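You operate a simulated robot arm through the tools that you are given. There is no shell and no other tool. Be economical: measure what you need, move in short steps, check, and stop when the job is done.

Carry out the task below with a simulated two-armed robot. There is one attempt and no reset: what you move stays moved.

## Task
Hold the gripped slab and comb its fins straight, then comb out the pile dent.
Fine: narrow comb for the slab, coarse comb for the pile; stand both back on their spots; dent no fin.

The check looks at the end state, three seconds after you hand in, the way a careful person would. Anything else that was tipped, shoved, dropped, spilled or broken makes it a failure.

## Robot
Two 7-joint arms with two-finger parallel grippers on one trunk, on a base that drives. Base frame: it is fixed to the floor where the robot stands at the start and does not move with it; the origin is under the middle of the robot, x ahead of it, y to its left, z up. Units: m, degrees, N and s.
The left shoulder is at the start at [0.07, 0.163, 1.22], the right one opposite. With the tool pointing down near the work surface each hand reaches from about 0.4 to 0.88 m from the robot's upright axis, wherever it stands, measured 20 degrees to its own side. Places, roughly: gripped slab (29x15x11 cm) [0.5, -0.2, 0.9]; pile dent [0.6, -0.5, 0.9]. Payload 3.43 kg a hand.
The tool frame of a hand sits at the grasp point between the pads (the TCP): z along the fingers, y along the line on which they close. The tips reach 0.034 m beyond it. The gripper opens to 0.128 m. The fingers are 0.024 m wide and 0.012 m thick; the gripper's body (0.048 by 0.13 m) begins 0.096 m behind the TCP.
Orientation is told as [roll, pitch, yaw] about the base's x, y, z axes, in that order, counted from this pose: with the fingers straight down and closing along the base's y, the tool's x points along the base's -x, its y along +y and its z along -z.

## Interface
- The arms move only by the tool step_arm. It takes "left_rows", "right_rows" or both (then of equal length, played together; a hand with none holds still); each is text: rows parted by semicolons, each of 7 numbers parted by spaces: the shift along the base's x, y, z in units of 50 mm (1.0 is 50 mm), then the turn, a rotation vector about the base's x, y, z in units of 6 degrees (1.0 is 6 degrees), then the gripper command, from -1 (fully open) to 1 (shut), values between in proportion. In form: x y z ax ay az hand; .... A call has 1 to 12 rows; each row shifts and turns the commanded pose from where the row before left it. A call with a number of a shift or a turn outside -1 to 1 is refused whole. A row lasts 0.2 s, in which the tool goes at most 0.05 m and 8.6 degrees; a call with a longer step from one row to the next is refused whole, and so is a gripper value outside its range. Where a pose cannot be reached the arm comes as near as it can. A force on the tool above 90 N (or 10 N above the force at the start of the call, whichever is more), or a blocked arm, ends the call early, and 0.2 s more pass. The fingers move at their own pace (about 0.153 m/s each) and stop on an object; they squeeze with about 21 N. The grip force told is the motor's: it shows also when the fingers shut on nothing. Time passes only in rows, and 0.2 s behind the last, so rows that do not move let the fingers close. It gives the time, the measured TCP pose, the force on the tool (base axes), the opening and the grip force at its end, in the units of the frame above (readings bear some noise), with the torque about the TCP (base axes, N m) and any sound that the robot's microphone picked up, and new pictures: "views" is both (left out), scene, wrist or none (wrist: the cameras of the hands that moved).
- Cameras (640 x 400 px; columns grow to the right, rows downward): "scene" is now at [0.1159, -0.0595, 1.4455]; the picture's right is [-0.65, -0.76, 0.00], its down [-0.50, 0.42, -0.76] and it looks along [0.58, -0.49, -0.65] (base axes); focal length 214 px, centre (320, 200). "left" rides on the left gripper at [0.076, 0.011, -0.16] in its tool frame; the picture's right is [-0.15, 0.99, 0.00], its down [-0.88, -0.13, -0.46] and it looks along [-0.45, -0.07, 0.89] (tool axes); focal length 234 px, centre (320, 200). "right" rides on the right gripper at [0.076, -0.011, -0.16] in its tool frame; the picture's right is [0.15, 0.99, 0.00], its down [-0.88, 0.13, -0.46] and it looks along [-0.45, 0.07, 0.89] (tool axes); focal length 234 px, centre (320, 200).
- lift_body(by): slides the trunk up (or, below 0, down) by that many m; the arms and the scene camera ride with it, the base frame stays. It gives what a move gives, with no picture.
- base_move(legs): drives the robot by 1 to 6 legs, each [ahead, left, turn to the left] in m, m and degrees, along the robot's own axes; the way and the turn of a leg run together, so that a leg with both is an arc; at most 1.5 m and 180 degrees a leg. The arms and the cameras ride along, it lands a little off, and it stops where it bumps. It gives what a move gives, and a new picture of the scene camera.
- head_to(pan, tilt): turns the head with the scene camera to pan (to the left, within 86 degrees either way) and tilt (down, from -29 to 69), counted from straight ahead of the robot. It gives what a move gives, and a new picture of the scene camera.
- measure_at(camera, pixels): there is no depth. For up to 12 entries [column, row, z] of the newest picture of that camera ("zoom" is the newest enlarged one), the place [x, y] in the base frame at which the ray of that pixel passes the height z, good to about 0.002 m, but the place of the scene camera against the robot may be out by one fixed shift of up to 0.012 m in any direction. No time passes.
- close_up(camera, box): a new picture of the part [left, top, right, bottom] of that camera's present view, enlarged. No time passes.
- finish_job(): hands the job in; it is judged then, once.

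Work in short steps. Measure before you move; look again where a grasp or a placing could have gone wrong, and mend it. You have 80 turns and 260 pictures in all, those below and enlarged ones among them. Open the grippers and draw the arms clear of the work before you hand the job in, unless the task says otherwise; then end with one line.

The tools are called as a command line: name --argument value ..., lists and objects as JSON in quotes. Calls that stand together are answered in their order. step_arm: Moves the arms, as the interface text tells. Its arguments: {"type":"object","properties":{"left_rows":{"type":"string"},"right_rows":{"type":"string"},"views":{"type":"string","enum":["both","scene","wrist","none"]}},"required":[]} The other tools are called the same way: lift_body (by) slides the trunk up or down; base_move (legs) drives the base; head_to (pan, tilt) turns the head that bears the scene camera; measure_at (camera, pixels) gives the place at which the rays of pixels pass given heights; close_up (camera, box) takes an enlarged picture of a part of a camera's view; finish_job () hands the job in.

At the start:

```text
time_s: 0.0
left_eef_pos: [0.592, -0.1044, 1.2495]
left_orientation: [0.0, 0.1, 0.1]
left_ft_force: [0.2, 0.1, 0.7]
left_moment: [0.02, 0.01, -0.01]
left_opening: 0.1281
left_grasp_force: 0.1
right_eef_pos: [0.3769, -0.4681, 1.2884]
right_orientation: [0.0, 0.0, -0.1]
right_ft_force: [-0.8, 0.5, -0.1]
right_moment: [0.05, 0.01, -0.01]
right_opening: 0.1279
right_grasp_force: 0.0
trunk travel left (down, up): [-0.7, 0.24]
robot x, y, heading: [-0.0007, 0.0014, 0.1]
head pan, tilt: [-40.2, 40.9]
```

scene: 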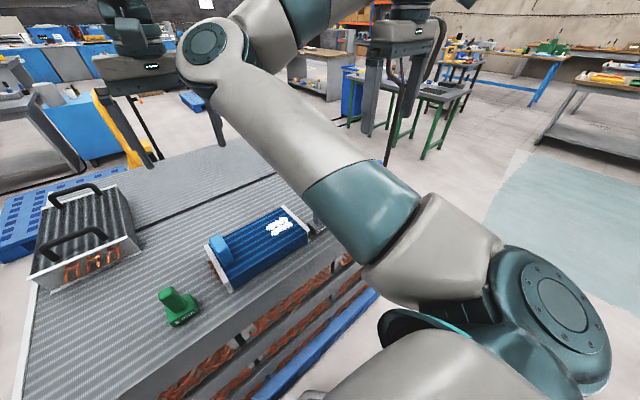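
right: 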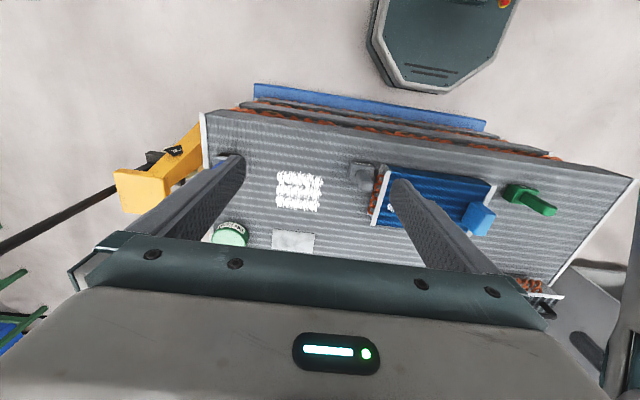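
left: 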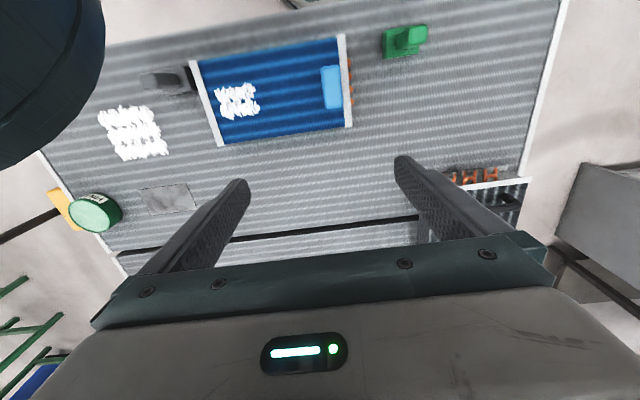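

The pictures show a blue slab with a light-blue grip and a white crumpled patch, a green tool, a grey tool, a round green tin and a pile with a second white patch. I enlarge the wrist views to read the labels.

close_up --camera "left" --box '[40, 10, 280, 240]'

close_up --camera "left" --box '[180, 10, 460, 160]'

close_up --camera "right" --box '[340, 140, 580, 260]'

close_up --camera "scene" --box '[140, 190, 340, 340]'

```text
1.74 times, centred on (160, 125) of left
```

zoom: 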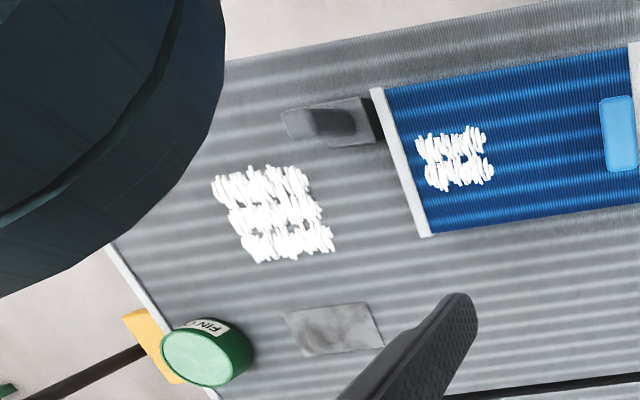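

```text
2.29 times, centred on (320, 85) of left
```

zoom: 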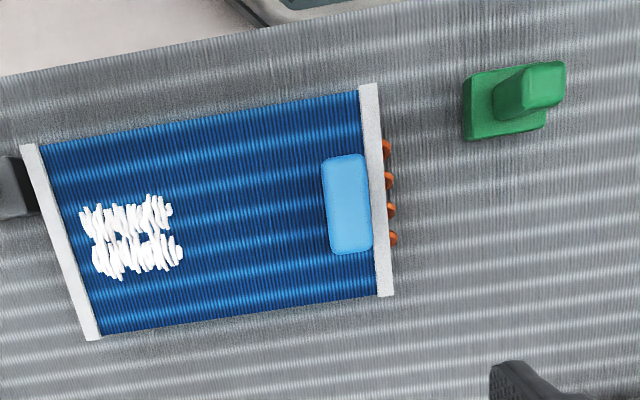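

```text
2.67 times, centred on (460, 200) of right
```

zoom: 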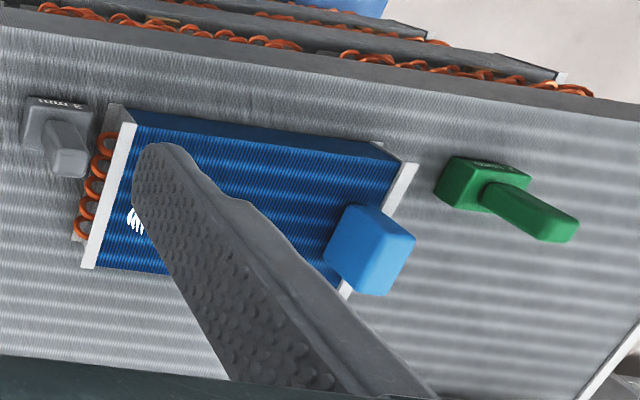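

```text
2.67 times, centred on (240, 265) of scene
```

zoom: 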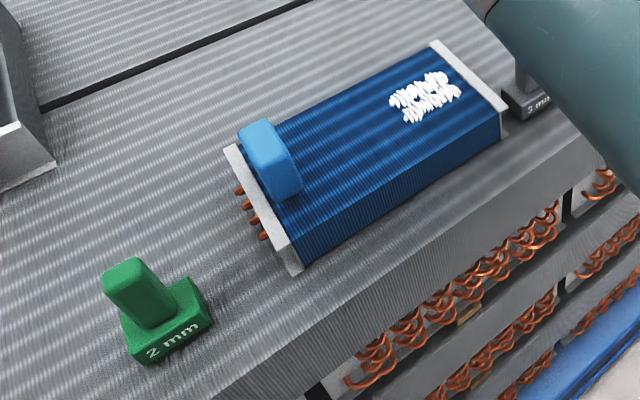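

The green comb reads "2 mm" and the grey one's label isn't clear, so I enlarge it. I also measure the slab, grip, patches and combs.

close_up --camera "right" --box '[340, 155, 400, 195]'

close_up --camera "right" --box '[200, 150, 400, 260]'

close_up --camera "scene" --box '[280, 190, 340, 230]'

measure_at --camera "left" --pixels '[[190, 62, 1.013], [343, 35, 1.013], [352, 126, 1.013], [220, 146, 1.013], [330, 88, 1.04], [237, 100, 1.013], [133, 132, 0.903], [103, 112, 0.903], [163, 152, 0.903], [95, 213, 0.95], [170, 198, 0.903], [165, 80, 0.94]]'

measure_at --camera "right" --pixels '[[363, 165, 0.903], [300, 190, 0.903], [278, 172, 0.903], [322, 210, 0.903], [520, 195, 0.92], [480, 217, 1.04], [230, 233, 0.95], [293, 240, 0.903], [494, 184, 1.013], [371, 225, 1.013], [380, 168, 1.013], [465, 230, 1.013]]'

```text
10.00 times, centred on (370, 175) of right
```

zoom: 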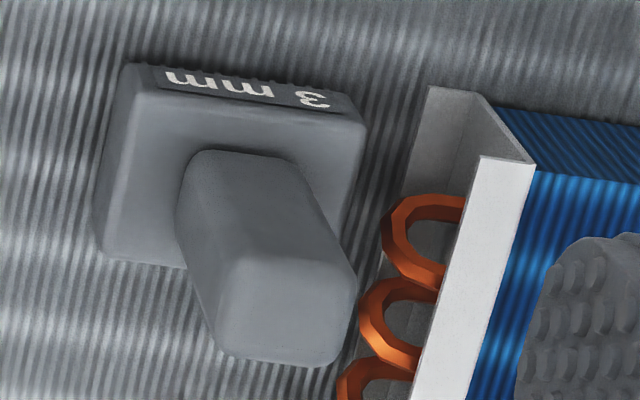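

```text
3.20 times, centred on (300, 205) of right
```

zoom: 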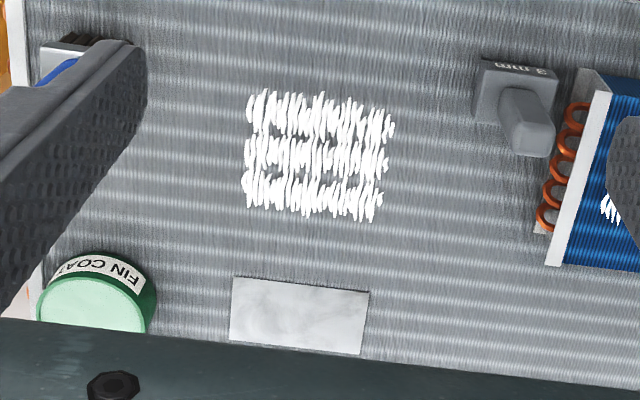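

```text
10.00 times, centred on (310, 210) of scene
```

zoom: 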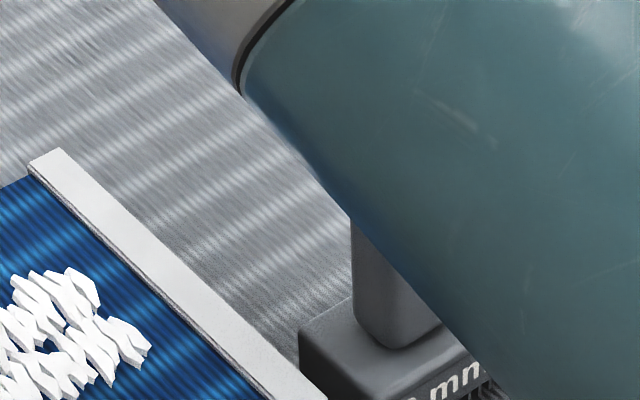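

```text
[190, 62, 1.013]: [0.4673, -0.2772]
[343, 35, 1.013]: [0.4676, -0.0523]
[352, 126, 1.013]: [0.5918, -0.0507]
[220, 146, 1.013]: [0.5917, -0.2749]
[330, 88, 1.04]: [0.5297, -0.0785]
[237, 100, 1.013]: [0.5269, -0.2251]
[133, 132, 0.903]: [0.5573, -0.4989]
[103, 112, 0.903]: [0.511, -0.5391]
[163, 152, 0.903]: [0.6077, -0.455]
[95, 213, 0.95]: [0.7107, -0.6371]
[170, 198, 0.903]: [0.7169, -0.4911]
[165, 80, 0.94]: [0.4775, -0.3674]
```

```text
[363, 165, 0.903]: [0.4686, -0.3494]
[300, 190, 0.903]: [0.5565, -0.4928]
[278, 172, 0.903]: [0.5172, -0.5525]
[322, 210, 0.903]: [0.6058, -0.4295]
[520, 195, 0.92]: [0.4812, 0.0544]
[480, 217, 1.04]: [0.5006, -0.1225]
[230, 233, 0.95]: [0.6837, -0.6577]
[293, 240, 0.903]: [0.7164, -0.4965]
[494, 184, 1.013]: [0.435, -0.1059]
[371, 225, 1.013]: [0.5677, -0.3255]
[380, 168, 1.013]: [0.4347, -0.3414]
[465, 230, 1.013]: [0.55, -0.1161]
```

Grey reads "3 mm" (coarse) and green "2 mm" (narrow). The left and right rays for the slab meet at z of about 0.943, so that is the slab top and the 11 cm includes the grip. I remeasure at the right heights.

measure_at --camera "left" --pixels '[[190, 62, 0.943], [343, 35, 0.943], [352, 126, 0.943], [220, 146, 0.943], [237, 100, 0.943], [418, 33, 0.97], [418, 33, 0.92], [331, 87, 1.01], [331, 87, 0.96], [385, 55, 0.92], [150, 81, 0.97], [150, 81, 0.92]]'

measure_at --camera "right" --pixels '[[494, 184, 0.943], [371, 225, 0.943], [380, 168, 0.943], [550, 209, 0.97], [550, 209, 0.92], [482, 218, 1.01], [482, 218, 0.96], [366, 184, 0.97], [366, 184, 0.92]]'

close_up --camera "left" --box '[370, 15, 450, 65]'

close_up --camera "right" --box '[490, 170, 570, 220]'

```text
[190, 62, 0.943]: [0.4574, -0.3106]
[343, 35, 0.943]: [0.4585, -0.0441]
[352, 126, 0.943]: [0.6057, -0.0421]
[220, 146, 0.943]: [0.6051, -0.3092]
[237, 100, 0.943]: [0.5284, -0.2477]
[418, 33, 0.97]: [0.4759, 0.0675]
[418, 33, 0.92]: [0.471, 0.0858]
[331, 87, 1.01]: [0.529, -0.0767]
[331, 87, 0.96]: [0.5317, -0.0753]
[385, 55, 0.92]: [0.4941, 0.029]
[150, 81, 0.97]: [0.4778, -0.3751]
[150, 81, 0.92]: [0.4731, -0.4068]
```

```text
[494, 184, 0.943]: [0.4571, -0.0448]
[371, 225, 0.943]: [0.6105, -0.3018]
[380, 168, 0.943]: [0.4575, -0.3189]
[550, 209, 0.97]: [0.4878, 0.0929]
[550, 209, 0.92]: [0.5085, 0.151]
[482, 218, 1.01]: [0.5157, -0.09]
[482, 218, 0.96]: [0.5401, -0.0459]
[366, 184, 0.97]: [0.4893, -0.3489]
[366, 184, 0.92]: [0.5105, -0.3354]
```

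```text
8.00 times, centred on (410, 40) of left
```

zoom: 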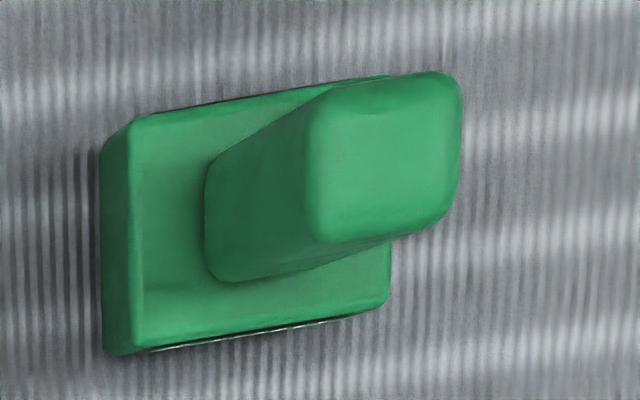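

```text
8.00 times, centred on (530, 195) of right
```

zoom: 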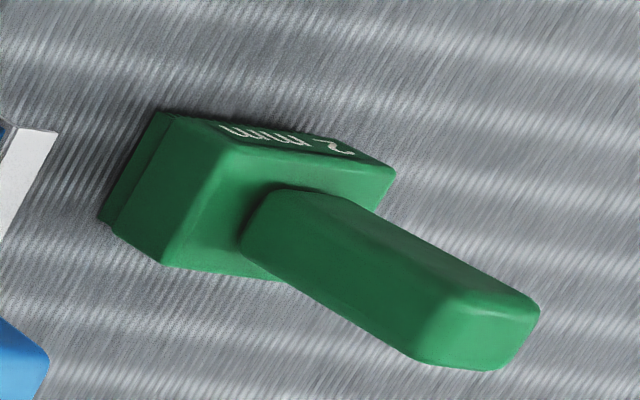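

The combs are about 10 cm tall, with the handle tops near z = 1.00. I move the left hand out of the way to the left and bring the right hand above the green comb for a closer look.

step_arm --left_rows "0 1 0 0 0 0 -1;0 1 0 0 0 0 -1;0 1 0 0 0 0 -1;0 1 0 0 0 0 -1;0 1 0 0 0 0 -1;0 1 0 0 0 0 -1;0 1 0 0 0 0 -1;0 1 0 0 0 0 -1;0 0 0 0 0 0 -1;0 0 0 0 0 0 -1;0 0 0 0 0 0 -1" --right_rows "0.15 0.9 -0.15 0 0 0 -1;0.15 0.95 -0.15 0 0 0 -1;0.15 0.95 -0.15 0 0 0 -1;0.15 0.95 -0.15 0 0 0 -1;0.15 0.95 -0.15 0 0 0 -1;0.15 0.95 -0.15 0 0 0 -1;0.15 0.95 -0.15 0 0 0 -1;0.15 0.95 -0.15 0 0 0 -1;0.15 0.95 -0.15 0 0 0 -1;0.15 0.95 -0.15 0 0 0 -1;0.15 0.95 -0.15 0 0 0 -1"

```text
time_s: 2.4
left_eef_pos: [0.5978, 0.2987, 1.2507]
left_orientation: [-0.1, 0.0, 0.1]
left_ft_force: [0.5, -0.3, -0.3]
left_moment: [0.01, 0.04, -0.01]
left_opening: 0.128
left_grasp_force: 0.1
right_eef_pos: [0.2833, -0.3172, 1.1983]
right_orientation: [0.0, 0.1, 0.0]
right_ft_force: [-0.4, -0.4, 0.1]
right_moment: [0.01, -0.01, -0.02]
right_opening: 0.1281
right_grasp_force: 0.1
right hand out of reach, approached as far as the arm can: row 2, 3, 4, 5, 6, 7, 8, 9, 10, 11
trunk travel left (down, up): [-0.7, 0.24]
robot x, y, heading: [0.0008, -0.0011, -0.2]
head pan, tilt: [-40.2, 40.9]
```

scene: 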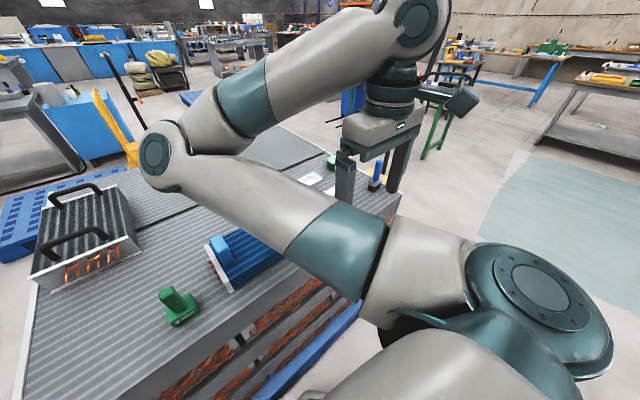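
right: 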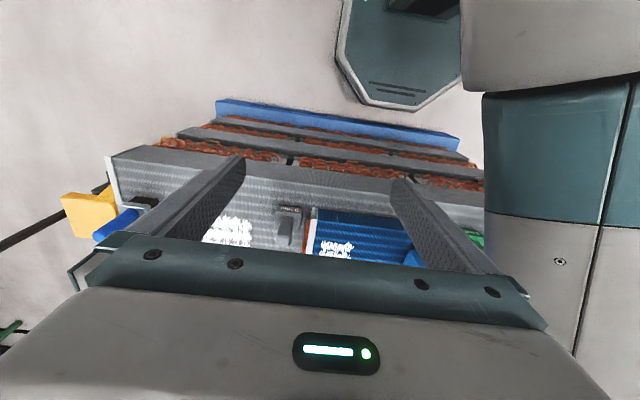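
left: 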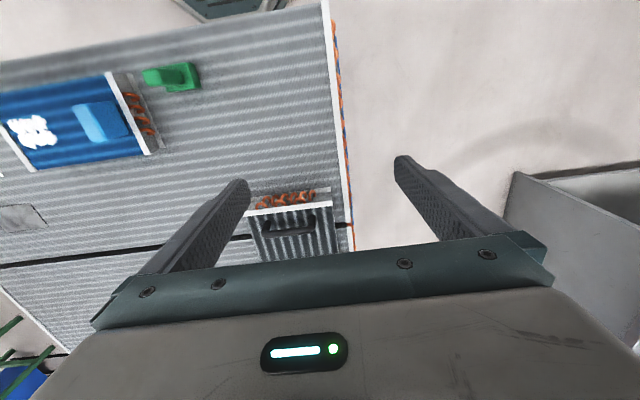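

The right hand stops at its inner reach limit, so it needs the base further left and back. I shift the base 0.1 m back and 0.14 m left, then look again.

base_move --legs '[[-0.1, 0.14, 0]]'

step_arm --right_rows "1 0 0.3 0 0 0 -1;0.95 0.2 0 0 0 0 -1;0.95 0.2 0 0 0 0 -1;0.8 0.5 0 0 0 0 -1;0.5 0.8 0 0 0 0 -1;0.3 0.9 0 0 0 0 -1;0 0.95 0 0 0 0 -1;0 0.95 0 0 0 0 -1" --views "both"

```text
time_s: 3.9
left_eef_pos: [0.5017, 0.4329, 1.2506]
left_orientation: [0.0, 0.0, -0.1]
left_ft_force: [0.0, 0.3, 0.7]
left_moment: [-0.03, -0.03, -0.03]
left_opening: 0.1278
left_grasp_force: 0.0
right_eef_pos: [0.1858, -0.1811, 1.1971]
right_orientation: [0.0, 0.1, -0.2]
right_ft_force: [0.6, 0.1, 0.0]
right_moment: [0.04, -0.01, 0.0]
right_opening: 0.1279
right_grasp_force: 0.0
trunk travel left (down, up): [-0.7, 0.24]
robot x, y, heading: [-0.0974, 0.1419, -0.3]
head pan, tilt: [-40.2, 40.9]
```

scene: 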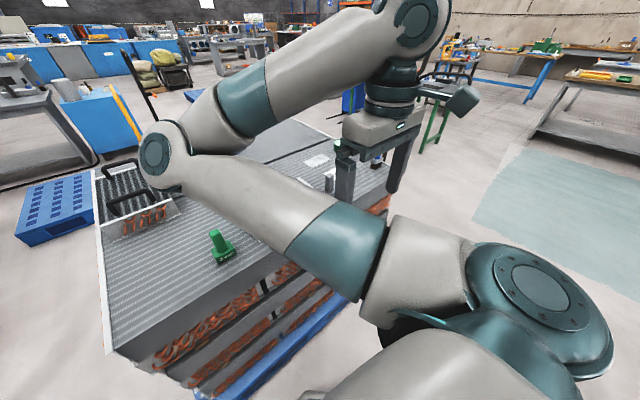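

```text
refused: row 1 steps farther than a row can; nothing moved
```

One row was too long, so I reissue it with shorter rows.

step_arm --right_rows "0.95 0 0.2 0 0 0 -1;0.95 0.2 0 0 0 0 -1;0.95 0.2 0 0 0 0 -1;0.8 0.5 0 0 0 0 -1;0.5 0.8 0 0 0 0 -1;0.3 0.9 0 0 0 0 -1;0 0.95 0 0 0 0 -1;0 0.95 0 0 0 0 -1" --views "both"

```text
time_s: 5.7
left_eef_pos: [0.5017, 0.4331, 1.251]
left_orientation: [0.1, 0.0, -0.1]
left_ft_force: [0.2, 0.5, 0.9]
left_moment: [0.01, -0.06, 0.04]
left_opening: 0.1279
left_grasp_force: 0.0
right_eef_pos: [0.3248, -0.2539, 1.2057]
right_orientation: [0.1, 0.1, -0.2]
right_ft_force: [-0.3, -0.4, 0.3]
right_moment: [-0.02, -0.01, 0.03]
right_opening: 0.1284
right_grasp_force: 0.0
right hand out of reach, approached as far as the arm can: row 1, 2, 3, 4, 5, 6, 7, 8
trunk travel left (down, up): [-0.7, 0.24]
robot x, y, heading: [-0.0975, 0.1384, 0.1]
head pan, tilt: [-40.2, 40.9]
```

scene: 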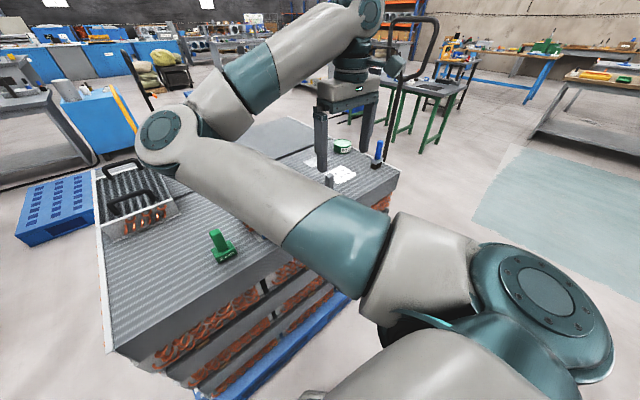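
right: 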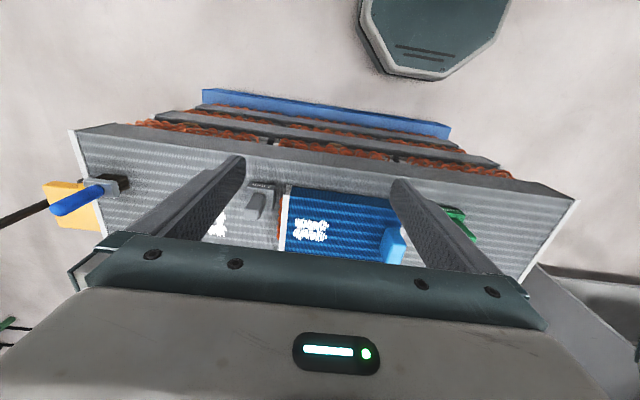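

The arm is limited this high up, and it should reach better nearer the surface. I lower to z of about 1.1 and extend ahead, well clear of the slab.

step_arm --right_rows "0.8 -0.4 0 0 0 0 -1;0.9 0 -0.4 0 0 0 -1;0.7 0 -0.6 0 0 0 -1;0.5 0 -0.6 0 0 0 -1;0 0 -0.4 0 0 0 -1" --views "both"

```text
time_s: 6.9
left_eef_pos: [0.5004, 0.4343, 1.2503]
left_orientation: [0.0, 0.0, -0.1]
left_ft_force: [0.4, 0.8, 0.7]
left_moment: [-0.04, 0.01, 0.0]
left_opening: 0.1281
left_grasp_force: 0.1
right_eef_pos: [0.4681, -0.2736, 1.1044]
right_orientation: [0.0, 0.1, -0.2]
right_ft_force: [0.4, 0.5, -0.1]
right_moment: [0.02, 0.02, -0.01]
right_opening: 0.1281
right_grasp_force: 0.1
trunk travel left (down, up): [-0.7, 0.24]
robot x, y, heading: [-0.0951, 0.1392, -0.3]
head pan, tilt: [-40.2, 40.9]
```

scene: 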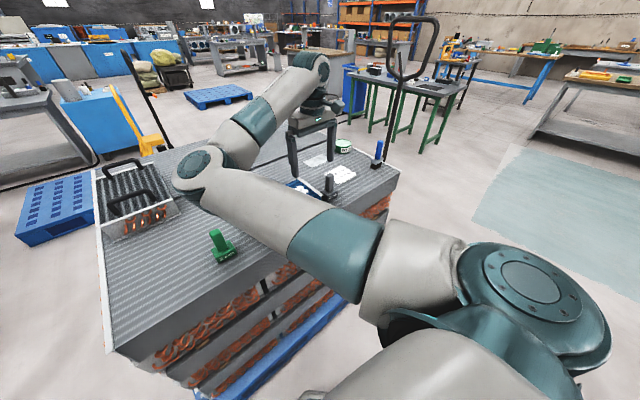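
right: 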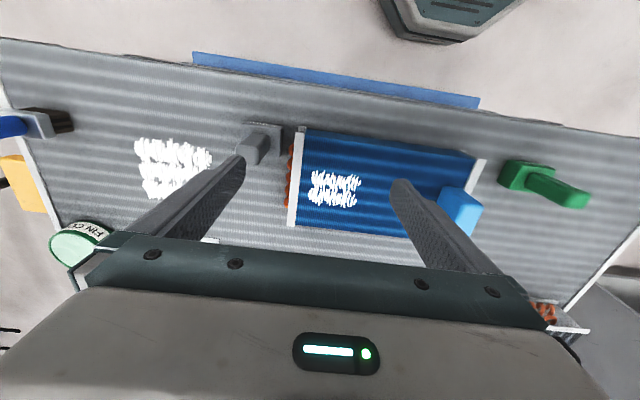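

That works. The view also shows a blue-handled brush at the far right, to be left alone. I now move left at this height toward the green comb.

step_arm --right_rows "0.2 0.9 0 0 0 0 -1;0.2 0.9 0 0 0 0 -1;0.1 0.9 0 0 0 0 -1;0 0.9 0 0 0 0 -1;-0.1 0.9 0 0 0 0 -1;-0.2 0.9 0 0 0 0 -1;-0.2 0.9 0 0 0 0 -1" --views "both"

```text
time_s: 8.5
left_eef_pos: [0.501, 0.4333, 1.2507]
left_orientation: [0.0, 0.0, -0.1]
left_ft_force: [-0.8, 0.0, -0.3]
left_moment: [0.0, 0.0, -0.01]
left_opening: 0.128
left_grasp_force: 0.0
right_eef_pos: [0.5406, -0.2185, 1.1042]
right_orientation: [0.1, 0.2, -0.3]
right_ft_force: [0.3, 0.3, -1.1]
right_moment: [0.02, -0.02, 0.0]
right_opening: 0.1279
right_grasp_force: 0.0
right hand out of reach, approached as far as the arm can: row 1, 2, 3, 4, 5, 6, 7
trunk travel left (down, up): [-0.7, 0.24]
robot x, y, heading: [-0.0953, 0.1374, -0.3]
head pan, tilt: [-40.2, 40.9]
```

scene: 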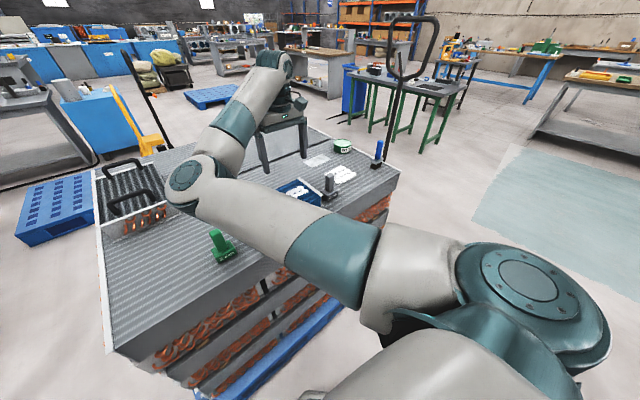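
right: 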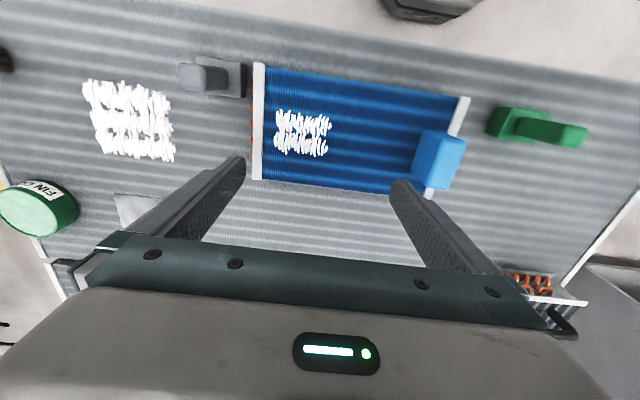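

The reach across seems limited by the wrist at yaw 0. I test turning the hand counter-clockwise, which would also leave more room beside the left gripper.

step_arm --right_rows "0 0 0 0 0 1 -1;0 0 0 0 0 1 -1;0 0 0 0 0 1 -1;0 0 0 0 0 1 -1;0 0 0 0 0 1 -1;0 0.5 0 0 0 1 -1;0 0.5 0 0 0 1 -1;0 0.5 0 0 0 1 -1;0 0.5 0 0 0 1 -1;0 0.5 0 0 0 1 -1;0 0.5 0 0 0 1 -1;0 0.5 0 0 0 1 -1" --views "scene"

```text
time_s: 11.1
left_eef_pos: [0.5014, 0.4344, 1.2516]
left_orientation: [-0.1, 0.0, -0.1]
left_ft_force: [-1.0, 0.2, 0.3]
left_moment: [-0.05, 0.0, 0.02]
left_opening: 0.1281
left_grasp_force: 0.1
right_eef_pos: [0.6348, -0.1308, 1.1011]
right_orientation: [0.1, 0.0, 71.8]
right_ft_force: [0.6, 0.2, -0.2]
right_moment: [-0.02, -0.02, 0.01]
right_opening: 0.1279
right_grasp_force: 0.1
right hand out of reach, approached as far as the arm can: row 6, 7, 8, 9, 10, 11, 12
trunk travel left (down, up): [-0.7, 0.24]
robot x, y, heading: [-0.0963, 0.1393, -0.4]
head pan, tilt: [-40.2, 40.9]
```

scene: 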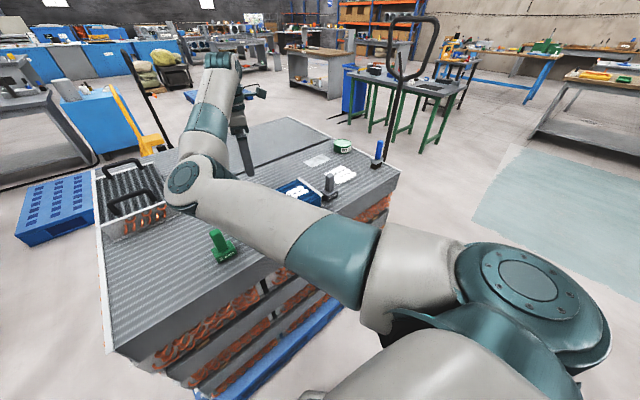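

Yaw isn't the limit: the right arm works with its elbow turned inward. I look at the left arm's posture to plan how both arms share the slab.

head_to --pan 30 --tilt 25

```text
time_s: 12.5
left_eef_pos: [0.5019, 0.4336, 1.2504]
left_orientation: [0.0, 0.0, -0.1]
left_ft_force: [0.3, 0.4, 0.1]
left_moment: [0.03, 0.01, 0.02]
left_opening: 0.1281
left_grasp_force: 0.1
right_eef_pos: [0.6341, -0.1314, 1.1013]
right_orientation: [0.1, 0.0, 71.9]
right_ft_force: [0.7, 0.2, -0.4]
right_moment: [0.01, -0.02, 0.0]
right_opening: 0.1277
right_grasp_force: 0.0
trunk travel left (down, up): [-0.7, 0.24]
robot x, y, heading: [-0.0978, 0.1416, -0.3]
head pan, tilt: [30.0, 25.0]
```

scene: 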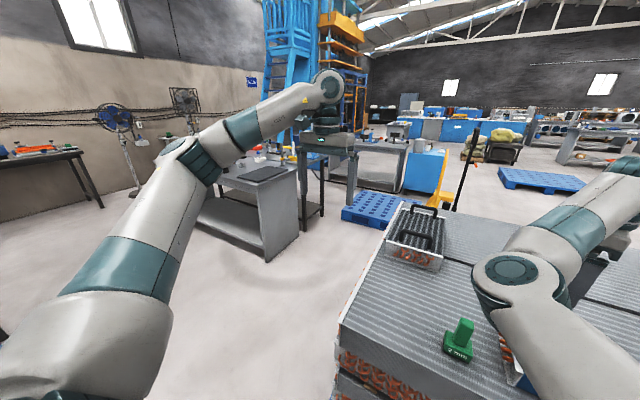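

Both elbows point left, so turning the robot about 45° to the left will keep the two forearms apart and bring the green comb into the right hand's range. I raise and retract the right hand first.

step_arm --right_rows "0 0 0.9 0 0 0 -1;0 0 0.9 0 0 0 -1;-0.4 -0.4 0.8 0 0 0 -1;-0.8 -0.5 0 0 0 0.6 -1;-0.8 -0.5 0 0 0 0.6 -1;-0.8 -0.5 0 0 0 0.6 -1;-0.8 -0.5 0 0 0 0.6 -1;0 0 0 0 0 0.6 -1" --views "none"

base_move --legs '[[-0.07, -0.228, 0], [0, 0, 45]]'

head_to --pan -35 --tilt 45

```text
time_s: 14.3
left_eef_pos: [0.5021, 0.435, 1.2501]
left_orientation: [-0.1, -0.1, -0.1]
left_ft_force: [0.4, 0.6, -0.5]
left_moment: [0.0, 0.01, 0.0]
left_opening: 0.1281
left_grasp_force: 0.0
right_eef_pos: [0.4644, -0.2635, 1.2308]
right_orientation: [0.1, 0.1, 90.0]
right_ft_force: [0.0, -0.5, 0.5]
right_moment: [-0.04, 0.02, 0.0]
right_opening: 0.1278
right_grasp_force: 0.1
right hand out of reach, approached as far as the arm can: row 4
trunk travel left (down, up): [-0.7, 0.24]
robot x, y, heading: [-0.0964, 0.1375, -0.3]
head pan, tilt: [30.0, 25.0]
```

```text
time_s: 18.1
left_eef_pos: [0.037, 0.5475, 1.2504]
left_orientation: [-0.1, 0.0, 45.4]
left_ft_force: [0.1, -0.5, 0.3]
left_moment: [0.02, -0.01, -0.03]
left_opening: 0.1281
left_grasp_force: 0.0
right_eef_pos: [0.5105, 0.0314, 1.23]
right_orientation: [0.0, 0.0, 135.3]
right_ft_force: [0.2, -1.2, -0.3]
right_moment: [0.04, -0.01, 0.01]
right_opening: 0.1282
right_grasp_force: 0.1
trunk travel left (down, up): [-0.7, 0.24]
robot x, y, heading: [-0.1718, -0.0869, 45.3]
head pan, tilt: [30.0, 25.0]
```

scene: 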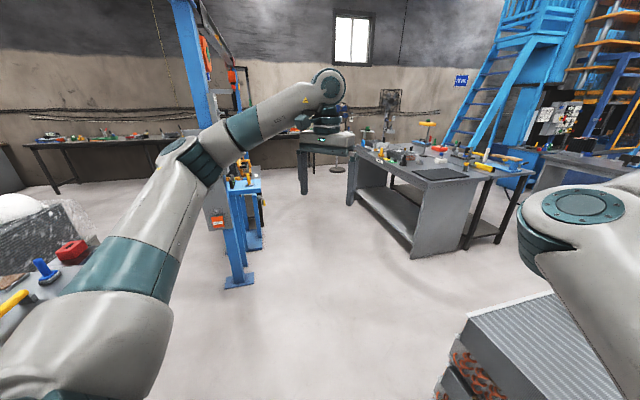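

```text
time_s: 19.5
left_eef_pos: [0.0387, 0.5473, 1.251]
left_orientation: [0.0, -0.1, 45.3]
left_ft_force: [-0.3, -0.7, -0.4]
left_moment: [0.03, -0.01, 0.0]
left_opening: 0.1276
left_grasp_force: 0.1
right_eef_pos: [0.509, 0.0315, 1.2293]
right_orientation: [0.0, 0.1, 135.4]
right_ft_force: [-0.7, 0.1, 0.1]
right_moment: [-0.01, 0.01, 0.02]
right_opening: 0.1282
right_grasp_force: 0.1
trunk travel left (down, up): [-0.7, 0.24]
robot x, y, heading: [-0.1709, -0.086, 45.2]
head pan, tilt: [-35.0, 45.0]
```

scene: 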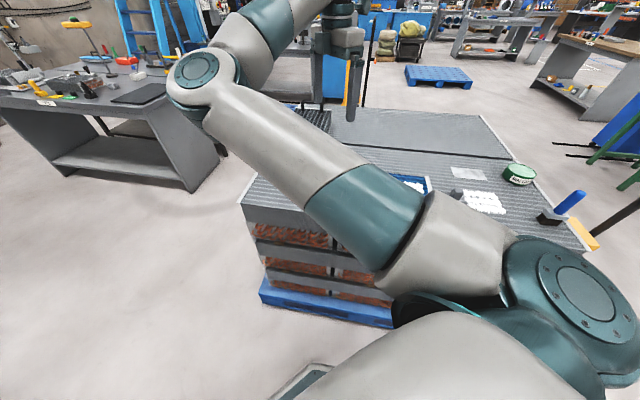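

The right hand is now over the green comb area. I turn it to yaw 90 (closing along x), lower to z of about 1.13 and look.

step_arm --right_rows "-0.1 0.06 -0.25 0 0 -0.95 -1;-0.1 0.06 -0.25 0 0 -0.95 -1;-0.1 0.06 -0.25 0 0 -0.95 -1;-0.1 0.06 -0.25 0 0 -0.95 -1;-0.1 0.06 -0.25 0 0 -0.95 -1;-0.1 0.06 -0.25 0 0 -0.95 -1;-0.1 0.06 -0.25 0 0 -0.95 -1;-0.1 0.06 -0.25 0 0 -0.9 -1" --views "both"

```text
time_s: 21.3
left_eef_pos: [0.0393, 0.5481, 1.2504]
left_orientation: [0.0, 0.1, 45.3]
left_ft_force: [0.3, -0.2, -0.3]
left_moment: [0.03, 0.01, -0.05]
left_opening: 0.1282
left_grasp_force: 0.1
right_eef_pos: [0.5005, 0.0402, 1.13]
right_orientation: [-0.1, 0.1, 89.9]
right_ft_force: [-0.5, 0.1, 0.7]
right_moment: [0.02, -0.01, 0.0]
right_opening: 0.1282
right_grasp_force: 0.1
right hand out of reach, approached as far as the arm can: row 3, 4, 5, 6, 7, 8
trunk travel left (down, up): [-0.7, 0.24]
robot x, y, heading: [-0.1707, -0.0882, 45.2]
head pan, tilt: [-35.0, 45.0]
```

scene: 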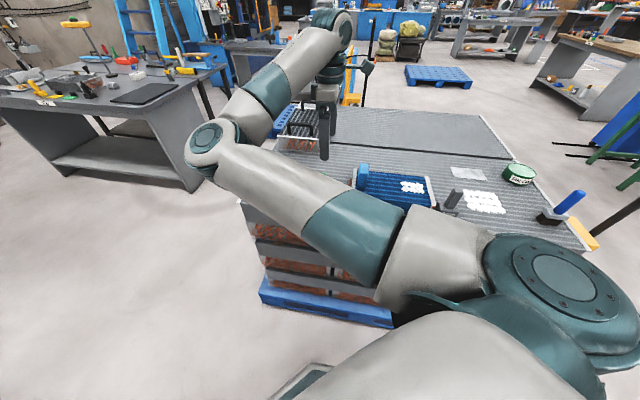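
right: 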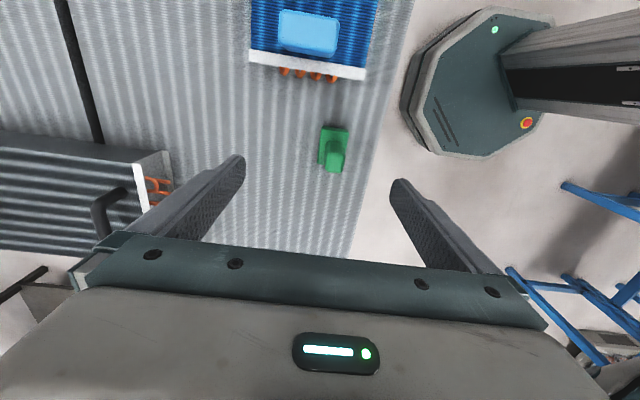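

The comb's handle is near (337,148). I enlarge it and measure it, along with the radiator's nearest corner.

close_up --camera "right" --box '[280, 90, 400, 190]'

measure_at --camera "right" --pixels '[[336, 160, 1.0], [320, 127, 0.93], [348, 127, 0.93], [165, 155, 0.95], [175, 195, 0.95], [105, 205, 1.05], [320, 168, 0.93], [347, 168, 0.93]]'

```text
4.00 times, centred on (340, 140) of right
```

zoom: 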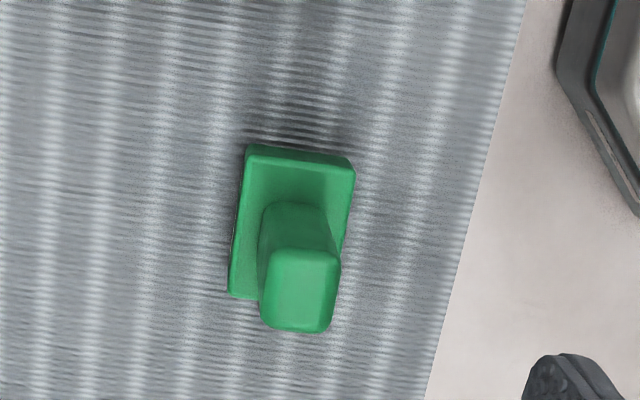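

```text
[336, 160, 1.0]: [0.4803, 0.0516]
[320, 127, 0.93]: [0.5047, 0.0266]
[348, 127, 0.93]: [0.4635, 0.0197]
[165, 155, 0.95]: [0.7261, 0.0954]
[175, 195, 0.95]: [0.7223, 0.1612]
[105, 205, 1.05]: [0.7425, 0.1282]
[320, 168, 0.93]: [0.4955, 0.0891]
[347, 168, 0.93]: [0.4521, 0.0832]
```

I measure the comb's corners on the enlarged picture.

measure_at --camera "zoom" --pixels '[[247, 147, 0.93], [355, 165, 0.93], [229, 297, 0.93], [270, 250, 1.0], [340, 258, 1.0], [262, 328, 1.0], [330, 332, 1.0], [302, 290, 1.0], [302, 290, 0.99]]'

```text
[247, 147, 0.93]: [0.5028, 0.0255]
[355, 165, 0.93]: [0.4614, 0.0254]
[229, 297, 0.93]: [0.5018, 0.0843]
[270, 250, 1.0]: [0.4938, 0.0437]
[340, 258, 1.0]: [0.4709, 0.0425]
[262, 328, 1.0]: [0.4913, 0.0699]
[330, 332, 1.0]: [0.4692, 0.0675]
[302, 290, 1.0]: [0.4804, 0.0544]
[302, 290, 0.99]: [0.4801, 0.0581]
```

The comb is square to the axes, with its base centre at (0.4815, 0.055) and its handle at (0.4805, 0.055). The right arm is at its inner limit here, so I shift the base 0.1 m to its own left and then align above the handle.

base_move --legs '[[0, 0.1, 0]]'

```text
time_s: 22.4
left_eef_pos: [-0.0339, 0.6186, 1.2509]
left_orientation: [0.0, 0.0, 45.2]
left_ft_force: [0.3, -0.5, 0.5]
left_moment: [0.01, 0.02, 0.02]
left_opening: 0.1282
left_grasp_force: 0.1
right_eef_pos: [0.4291, 0.1097, 1.1302]
right_orientation: [0.0, 0.1, 89.9]
right_ft_force: [0.7, 0.4, 0.1]
right_moment: [-0.01, 0.02, 0.01]
right_opening: 0.1279
right_grasp_force: 0.0
trunk travel left (down, up): [-0.7, 0.24]
robot x, y, heading: [-0.24, -0.0144, 45.4]
head pan, tilt: [-35.0, 45.0]
```

scene: 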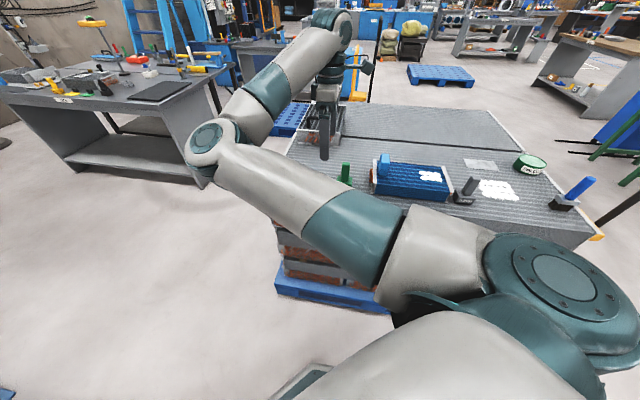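

I align over the handle at (0.4805, 0.055).

step_arm --right_rows "0.514 -0.547 0 0 0 0 -1;0.514 -0.547 0 0 0 0 -1;0 0 -0.8 0 0 0 -1" --views "wrist"

```text
time_s: 23.2
left_eef_pos: [-0.0356, 0.6209, 1.2499]
left_orientation: [-0.1, 0.0, 45.3]
left_ft_force: [-0.3, 0.9, 0.4]
left_moment: [-0.02, -0.02, -0.01]
left_opening: 0.128
left_grasp_force: 0.0
right_eef_pos: [0.4783, 0.0593, 1.0908]
right_orientation: [0.0, 0.2, 89.9]
right_ft_force: [-0.2, 0.4, -0.5]
right_moment: [-0.01, 0.0, 0.01]
right_opening: 0.128
right_grasp_force: 0.0
trunk travel left (down, up): [-0.7, 0.24]
robot x, y, heading: [-0.2407, -0.0118, 45.1]
head pan, tilt: [-35.0, 45.0]
```

right: 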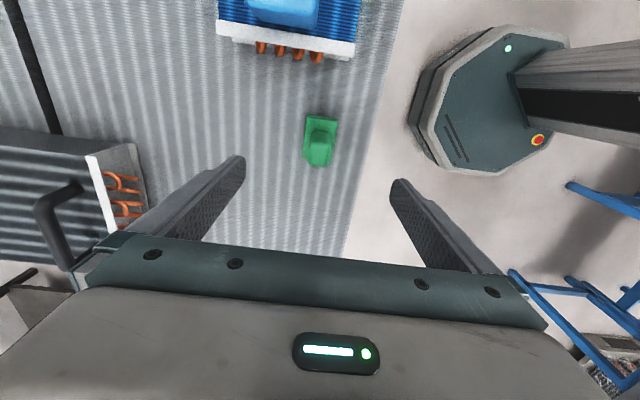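

It is reachable and clear. I descend to TCP z of about 0.98 with the gripper open, making a small xy correction.

step_arm --right_rows "0.05 -0.09 -0.55 0 0 0 -1;0 0 -0.55 0 0 0 -1;0 0 -0.55 0 0 0 -1;0 0 -0.5 0 0 0 -1;0 0 0 0 0 0 -1" --views "wrist"

close_up --camera "right" --box '[220, 100, 440, 240]'

```text
time_s: 24.4
left_eef_pos: [-0.0343, 0.6188, 1.2504]
left_orientation: [-0.1, 0.0, 45.3]
left_ft_force: [0.2, -0.4, -0.2]
left_moment: [-0.02, 0.01, 0.0]
left_opening: 0.1282
left_grasp_force: 0.0
right_eef_pos: [0.4812, 0.0494, 0.9816]
right_orientation: [0.0, 0.0, 89.9]
right_ft_force: [0.2, -0.6, 0.1]
right_moment: [0.0, -0.02, 0.0]
right_opening: 0.1281
right_grasp_force: 0.1
trunk travel left (down, up): [-0.7, 0.24]
robot x, y, heading: [-0.2398, -0.014, 45.6]
head pan, tilt: [-35.0, 45.0]
```

right: 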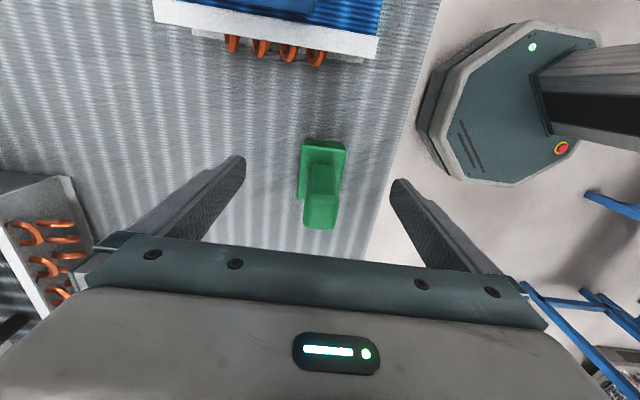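

```text
2.86 times, centred on (330, 170) of right
```

zoom: 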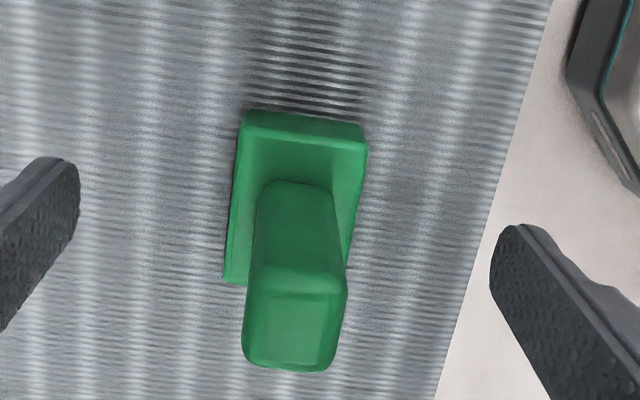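

I check the handle centre against the TCP from this closer view.

measure_at --camera "zoom" --pixels '[[247, 290, 1.0], [347, 295, 1.0], [243, 355, 1.0], [333, 368, 1.0], [293, 328, 1.0], [293, 328, 0.99], [245, 112, 0.93], [368, 150, 0.93], [226, 283, 0.93]]'

```text
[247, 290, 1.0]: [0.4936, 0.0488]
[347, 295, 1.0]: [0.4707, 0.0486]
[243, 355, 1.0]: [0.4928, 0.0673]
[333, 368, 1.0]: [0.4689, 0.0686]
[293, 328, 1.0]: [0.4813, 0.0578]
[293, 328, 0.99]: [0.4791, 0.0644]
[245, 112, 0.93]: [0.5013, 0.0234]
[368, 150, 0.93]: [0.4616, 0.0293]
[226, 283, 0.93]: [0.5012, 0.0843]
```

The handle centre is at (0.481, 0.056). I shift y by +5 mm and close.

step_arm --right_rows "0 0.1 -0.04 0 0 0 -1;0 0 0 0 0 0 0.2;0 0 0 0 0 0 0.6;0 0 0 0 0 0 1;0 0 0 0 0 0 1;0 0 0 0 0 0 1" --views "wrist"

```text
time_s: 25.8
left_eef_pos: [-0.033, 0.6187, 1.2503]
left_orientation: [0.1, -0.1, 45.4]
left_ft_force: [-0.3, -0.6, -0.2]
left_moment: [-0.02, -0.02, 0.01]
left_opening: 0.1278
left_grasp_force: 0.0
right_eef_pos: [0.4814, 0.056, 0.9798]
right_orientation: [0.0, 0.2, 89.9]
right_ft_force: [0.2, 0.2, 0.4]
right_moment: [0.01, -0.02, -0.04]
right_opening: 0.0238
right_grasp_force: 21.0
trunk travel left (down, up): [-0.7, 0.24]
robot x, y, heading: [-0.2422, -0.0156, 45.4]
head pan, tilt: [-35.0, 45.0]
```

right: 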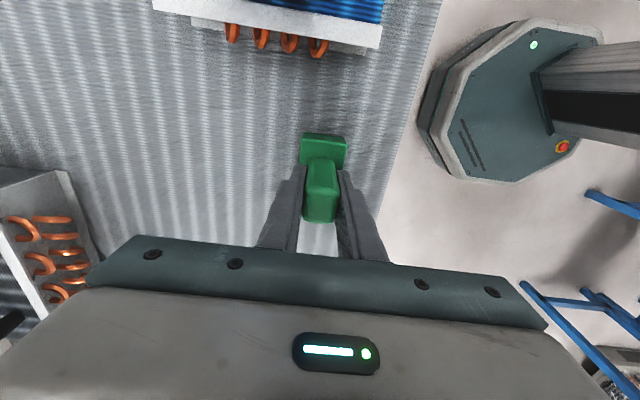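

I hold the comb at 24 mm opening, and TCP z = 0.980 corresponds to its bottom at 0.903. I lift it 0.22 m and drive the base so that the dent comes into the right hand's range.

step_arm --right_rows "0 0 0.4 0 0 0 1;0 0 0.8 0 0 0 1;0 0 0.8 0 0 0 1;0 0 0.8 0 0 0 1;0 0 0.8 0 0 0 1;0 0 0.8 0 0 0 1" --views "wrist"

base_move --legs '[[-0.19, -0.25, 0]]'

```text
time_s: 27.2
left_eef_pos: [-0.0355, 0.6197, 1.2513]
left_orientation: [0.0, -0.1, 45.3]
left_ft_force: [-0.1, -0.1, 0.2]
left_moment: [0.03, -0.03, 0.0]
left_opening: 0.128
left_grasp_force: 0.0
right_eef_pos: [0.4824, 0.0547, 1.1993]
right_orientation: [0.0, 0.1, 89.9]
right_ft_force: [0.3, 0.7, -0.5]
right_moment: [0.01, 0.0, 0.0]
right_opening: 0.0237
right_grasp_force: 20.7
trunk travel left (down, up): [-0.7, 0.24]
robot x, y, heading: [-0.2431, -0.0133, 45.3]
head pan, tilt: [-35.0, 45.0]
```

right: 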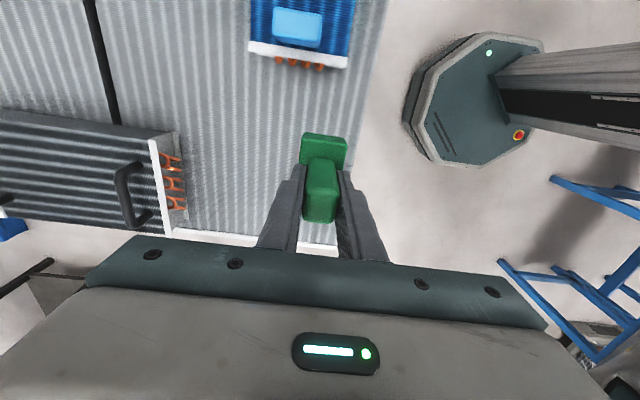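

```text
time_s: 29.3
left_eef_pos: [0.006, 0.3095, 1.2498]
left_orientation: [-0.1, 0.0, 44.8]
left_ft_force: [0.3, 0.2, 1.2]
left_moment: [-0.01, -0.02, 0.01]
left_opening: 0.1281
left_grasp_force: 0.1
right_eef_pos: [0.5164, -0.2594, 1.1989]
right_orientation: [0.0, 0.1, 89.4]
right_ft_force: [-1.2, 0.9, -1.1]
right_moment: [-0.03, 0.03, 0.0]
right_opening: 0.0236
right_grasp_force: 21.0
trunk travel left (down, up): [-0.7, 0.24]
robot x, y, heading: [-0.2095, -0.3269, 44.6]
head pan, tilt: [-35.0, 45.0]
```

scene: 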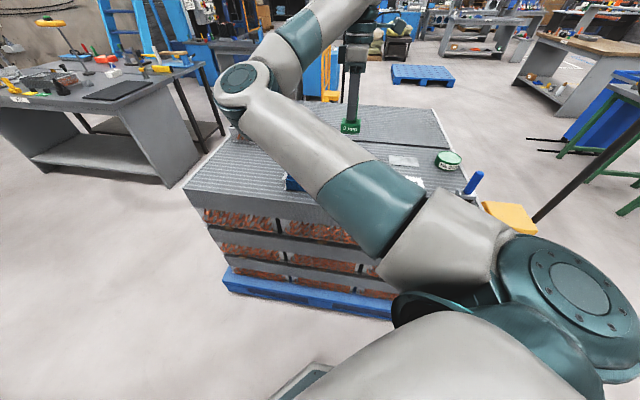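

The comb rides over the dent. I now bring the left hand round toward the slab's grip, turning it to yaw 90, and stop short to check clearance.

step_arm --left_rows "0.86 -0.27 0 0 0 0.94 -1;0.86 -0.27 0 0 0 0.94 -1;0.86 -0.27 0 0 0 0.94 -1;0.86 -0.27 0 0 0 0.94 -1;0.86 -0.27 0 0 0 0.94 -1;0.86 -0.27 0 0 0 0.94 -1;0.86 -0.27 0 0 0 0.94 -1;0.86 -0.27 0 0 0 0.94 -1" --views "both"

```text
time_s: 31.1
left_eef_pos: [0.3358, 0.1778, 1.2469]
left_orientation: [-0.1, -0.2, 89.8]
left_ft_force: [-0.5, 0.1, -0.5]
left_moment: [0.0, 0.02, 0.0]
left_opening: 0.1281
left_grasp_force: 0.0
left hand out of reach, approached as far as the arm can: row 8
right_eef_pos: [0.5191, -0.2632, 1.1992]
right_orientation: [0.1, 0.0, 89.4]
right_ft_force: [0.8, 0.0, -0.7]
right_moment: [0.06, 0.04, -0.02]
right_opening: 0.0237
right_grasp_force: 21.7
trunk travel left (down, up): [-0.7, 0.24]
robot x, y, heading: [-0.2108, -0.3255, 44.6]
head pan, tilt: [-35.0, 45.0]
```

scene: 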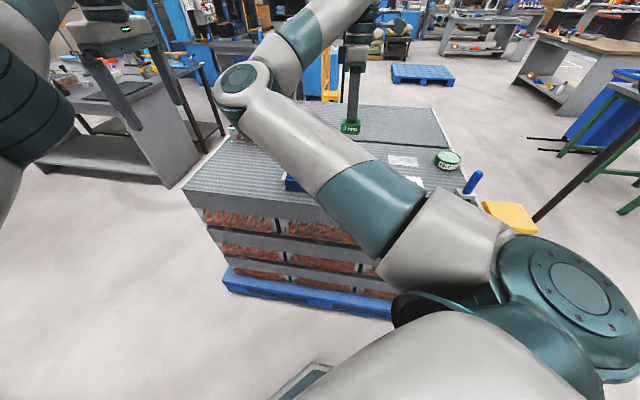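
left: 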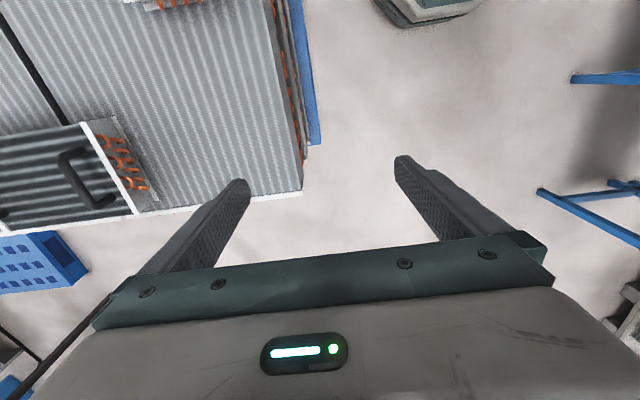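

The left hand is near its reach at this height. I lower it as it approaches, since the grip top is at z of about 1.0.

step_arm --left_rows "0.4 -0.4 -0.5 0 0 0 -1;0.46 -0.52 -0.5 0 0 0 -1;0.46 -0.52 -0.5 0 0 0 -1;0.46 -0.52 -0.5 0 0 0 -1;0.46 -0.52 -0.4 0 0 0 -1" --views "both"

```text
time_s: 32.3
left_eef_pos: [0.3998, 0.0753, 1.1408]
left_orientation: [0.0, 0.0, 89.9]
left_ft_force: [-0.3, 0.8, 0.8]
left_moment: [-0.02, 0.0, -0.01]
left_opening: 0.128
left_grasp_force: 0.1
left hand out of reach, approached as far as the arm can: row 2, 3, 4, 5
right_eef_pos: [0.5165, -0.2603, 1.1986]
right_orientation: [0.2, 0.0, 89.4]
right_ft_force: [0.2, 0.8, -0.7]
right_moment: [-0.01, 0.0, 0.0]
right_opening: 0.0235
right_grasp_force: 20.8
trunk travel left (down, up): [-0.7, 0.24]
robot x, y, heading: [-0.2094, -0.3233, 44.8]
head pan, tilt: [-35.0, 45.0]
```

scene: 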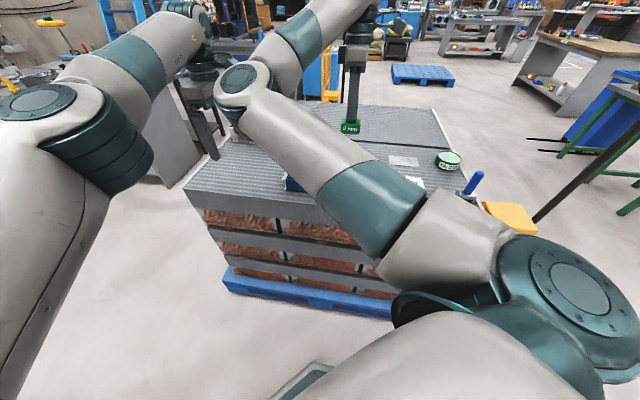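
left: 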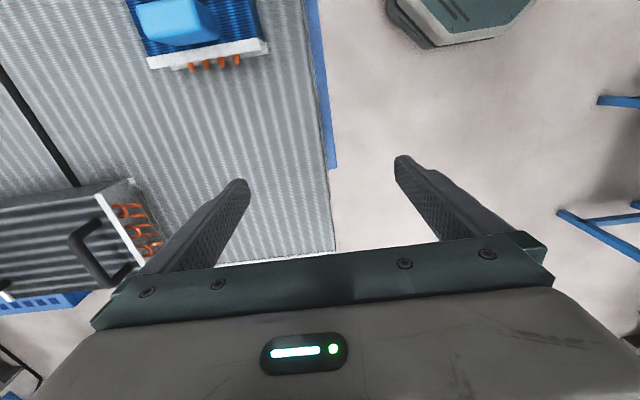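

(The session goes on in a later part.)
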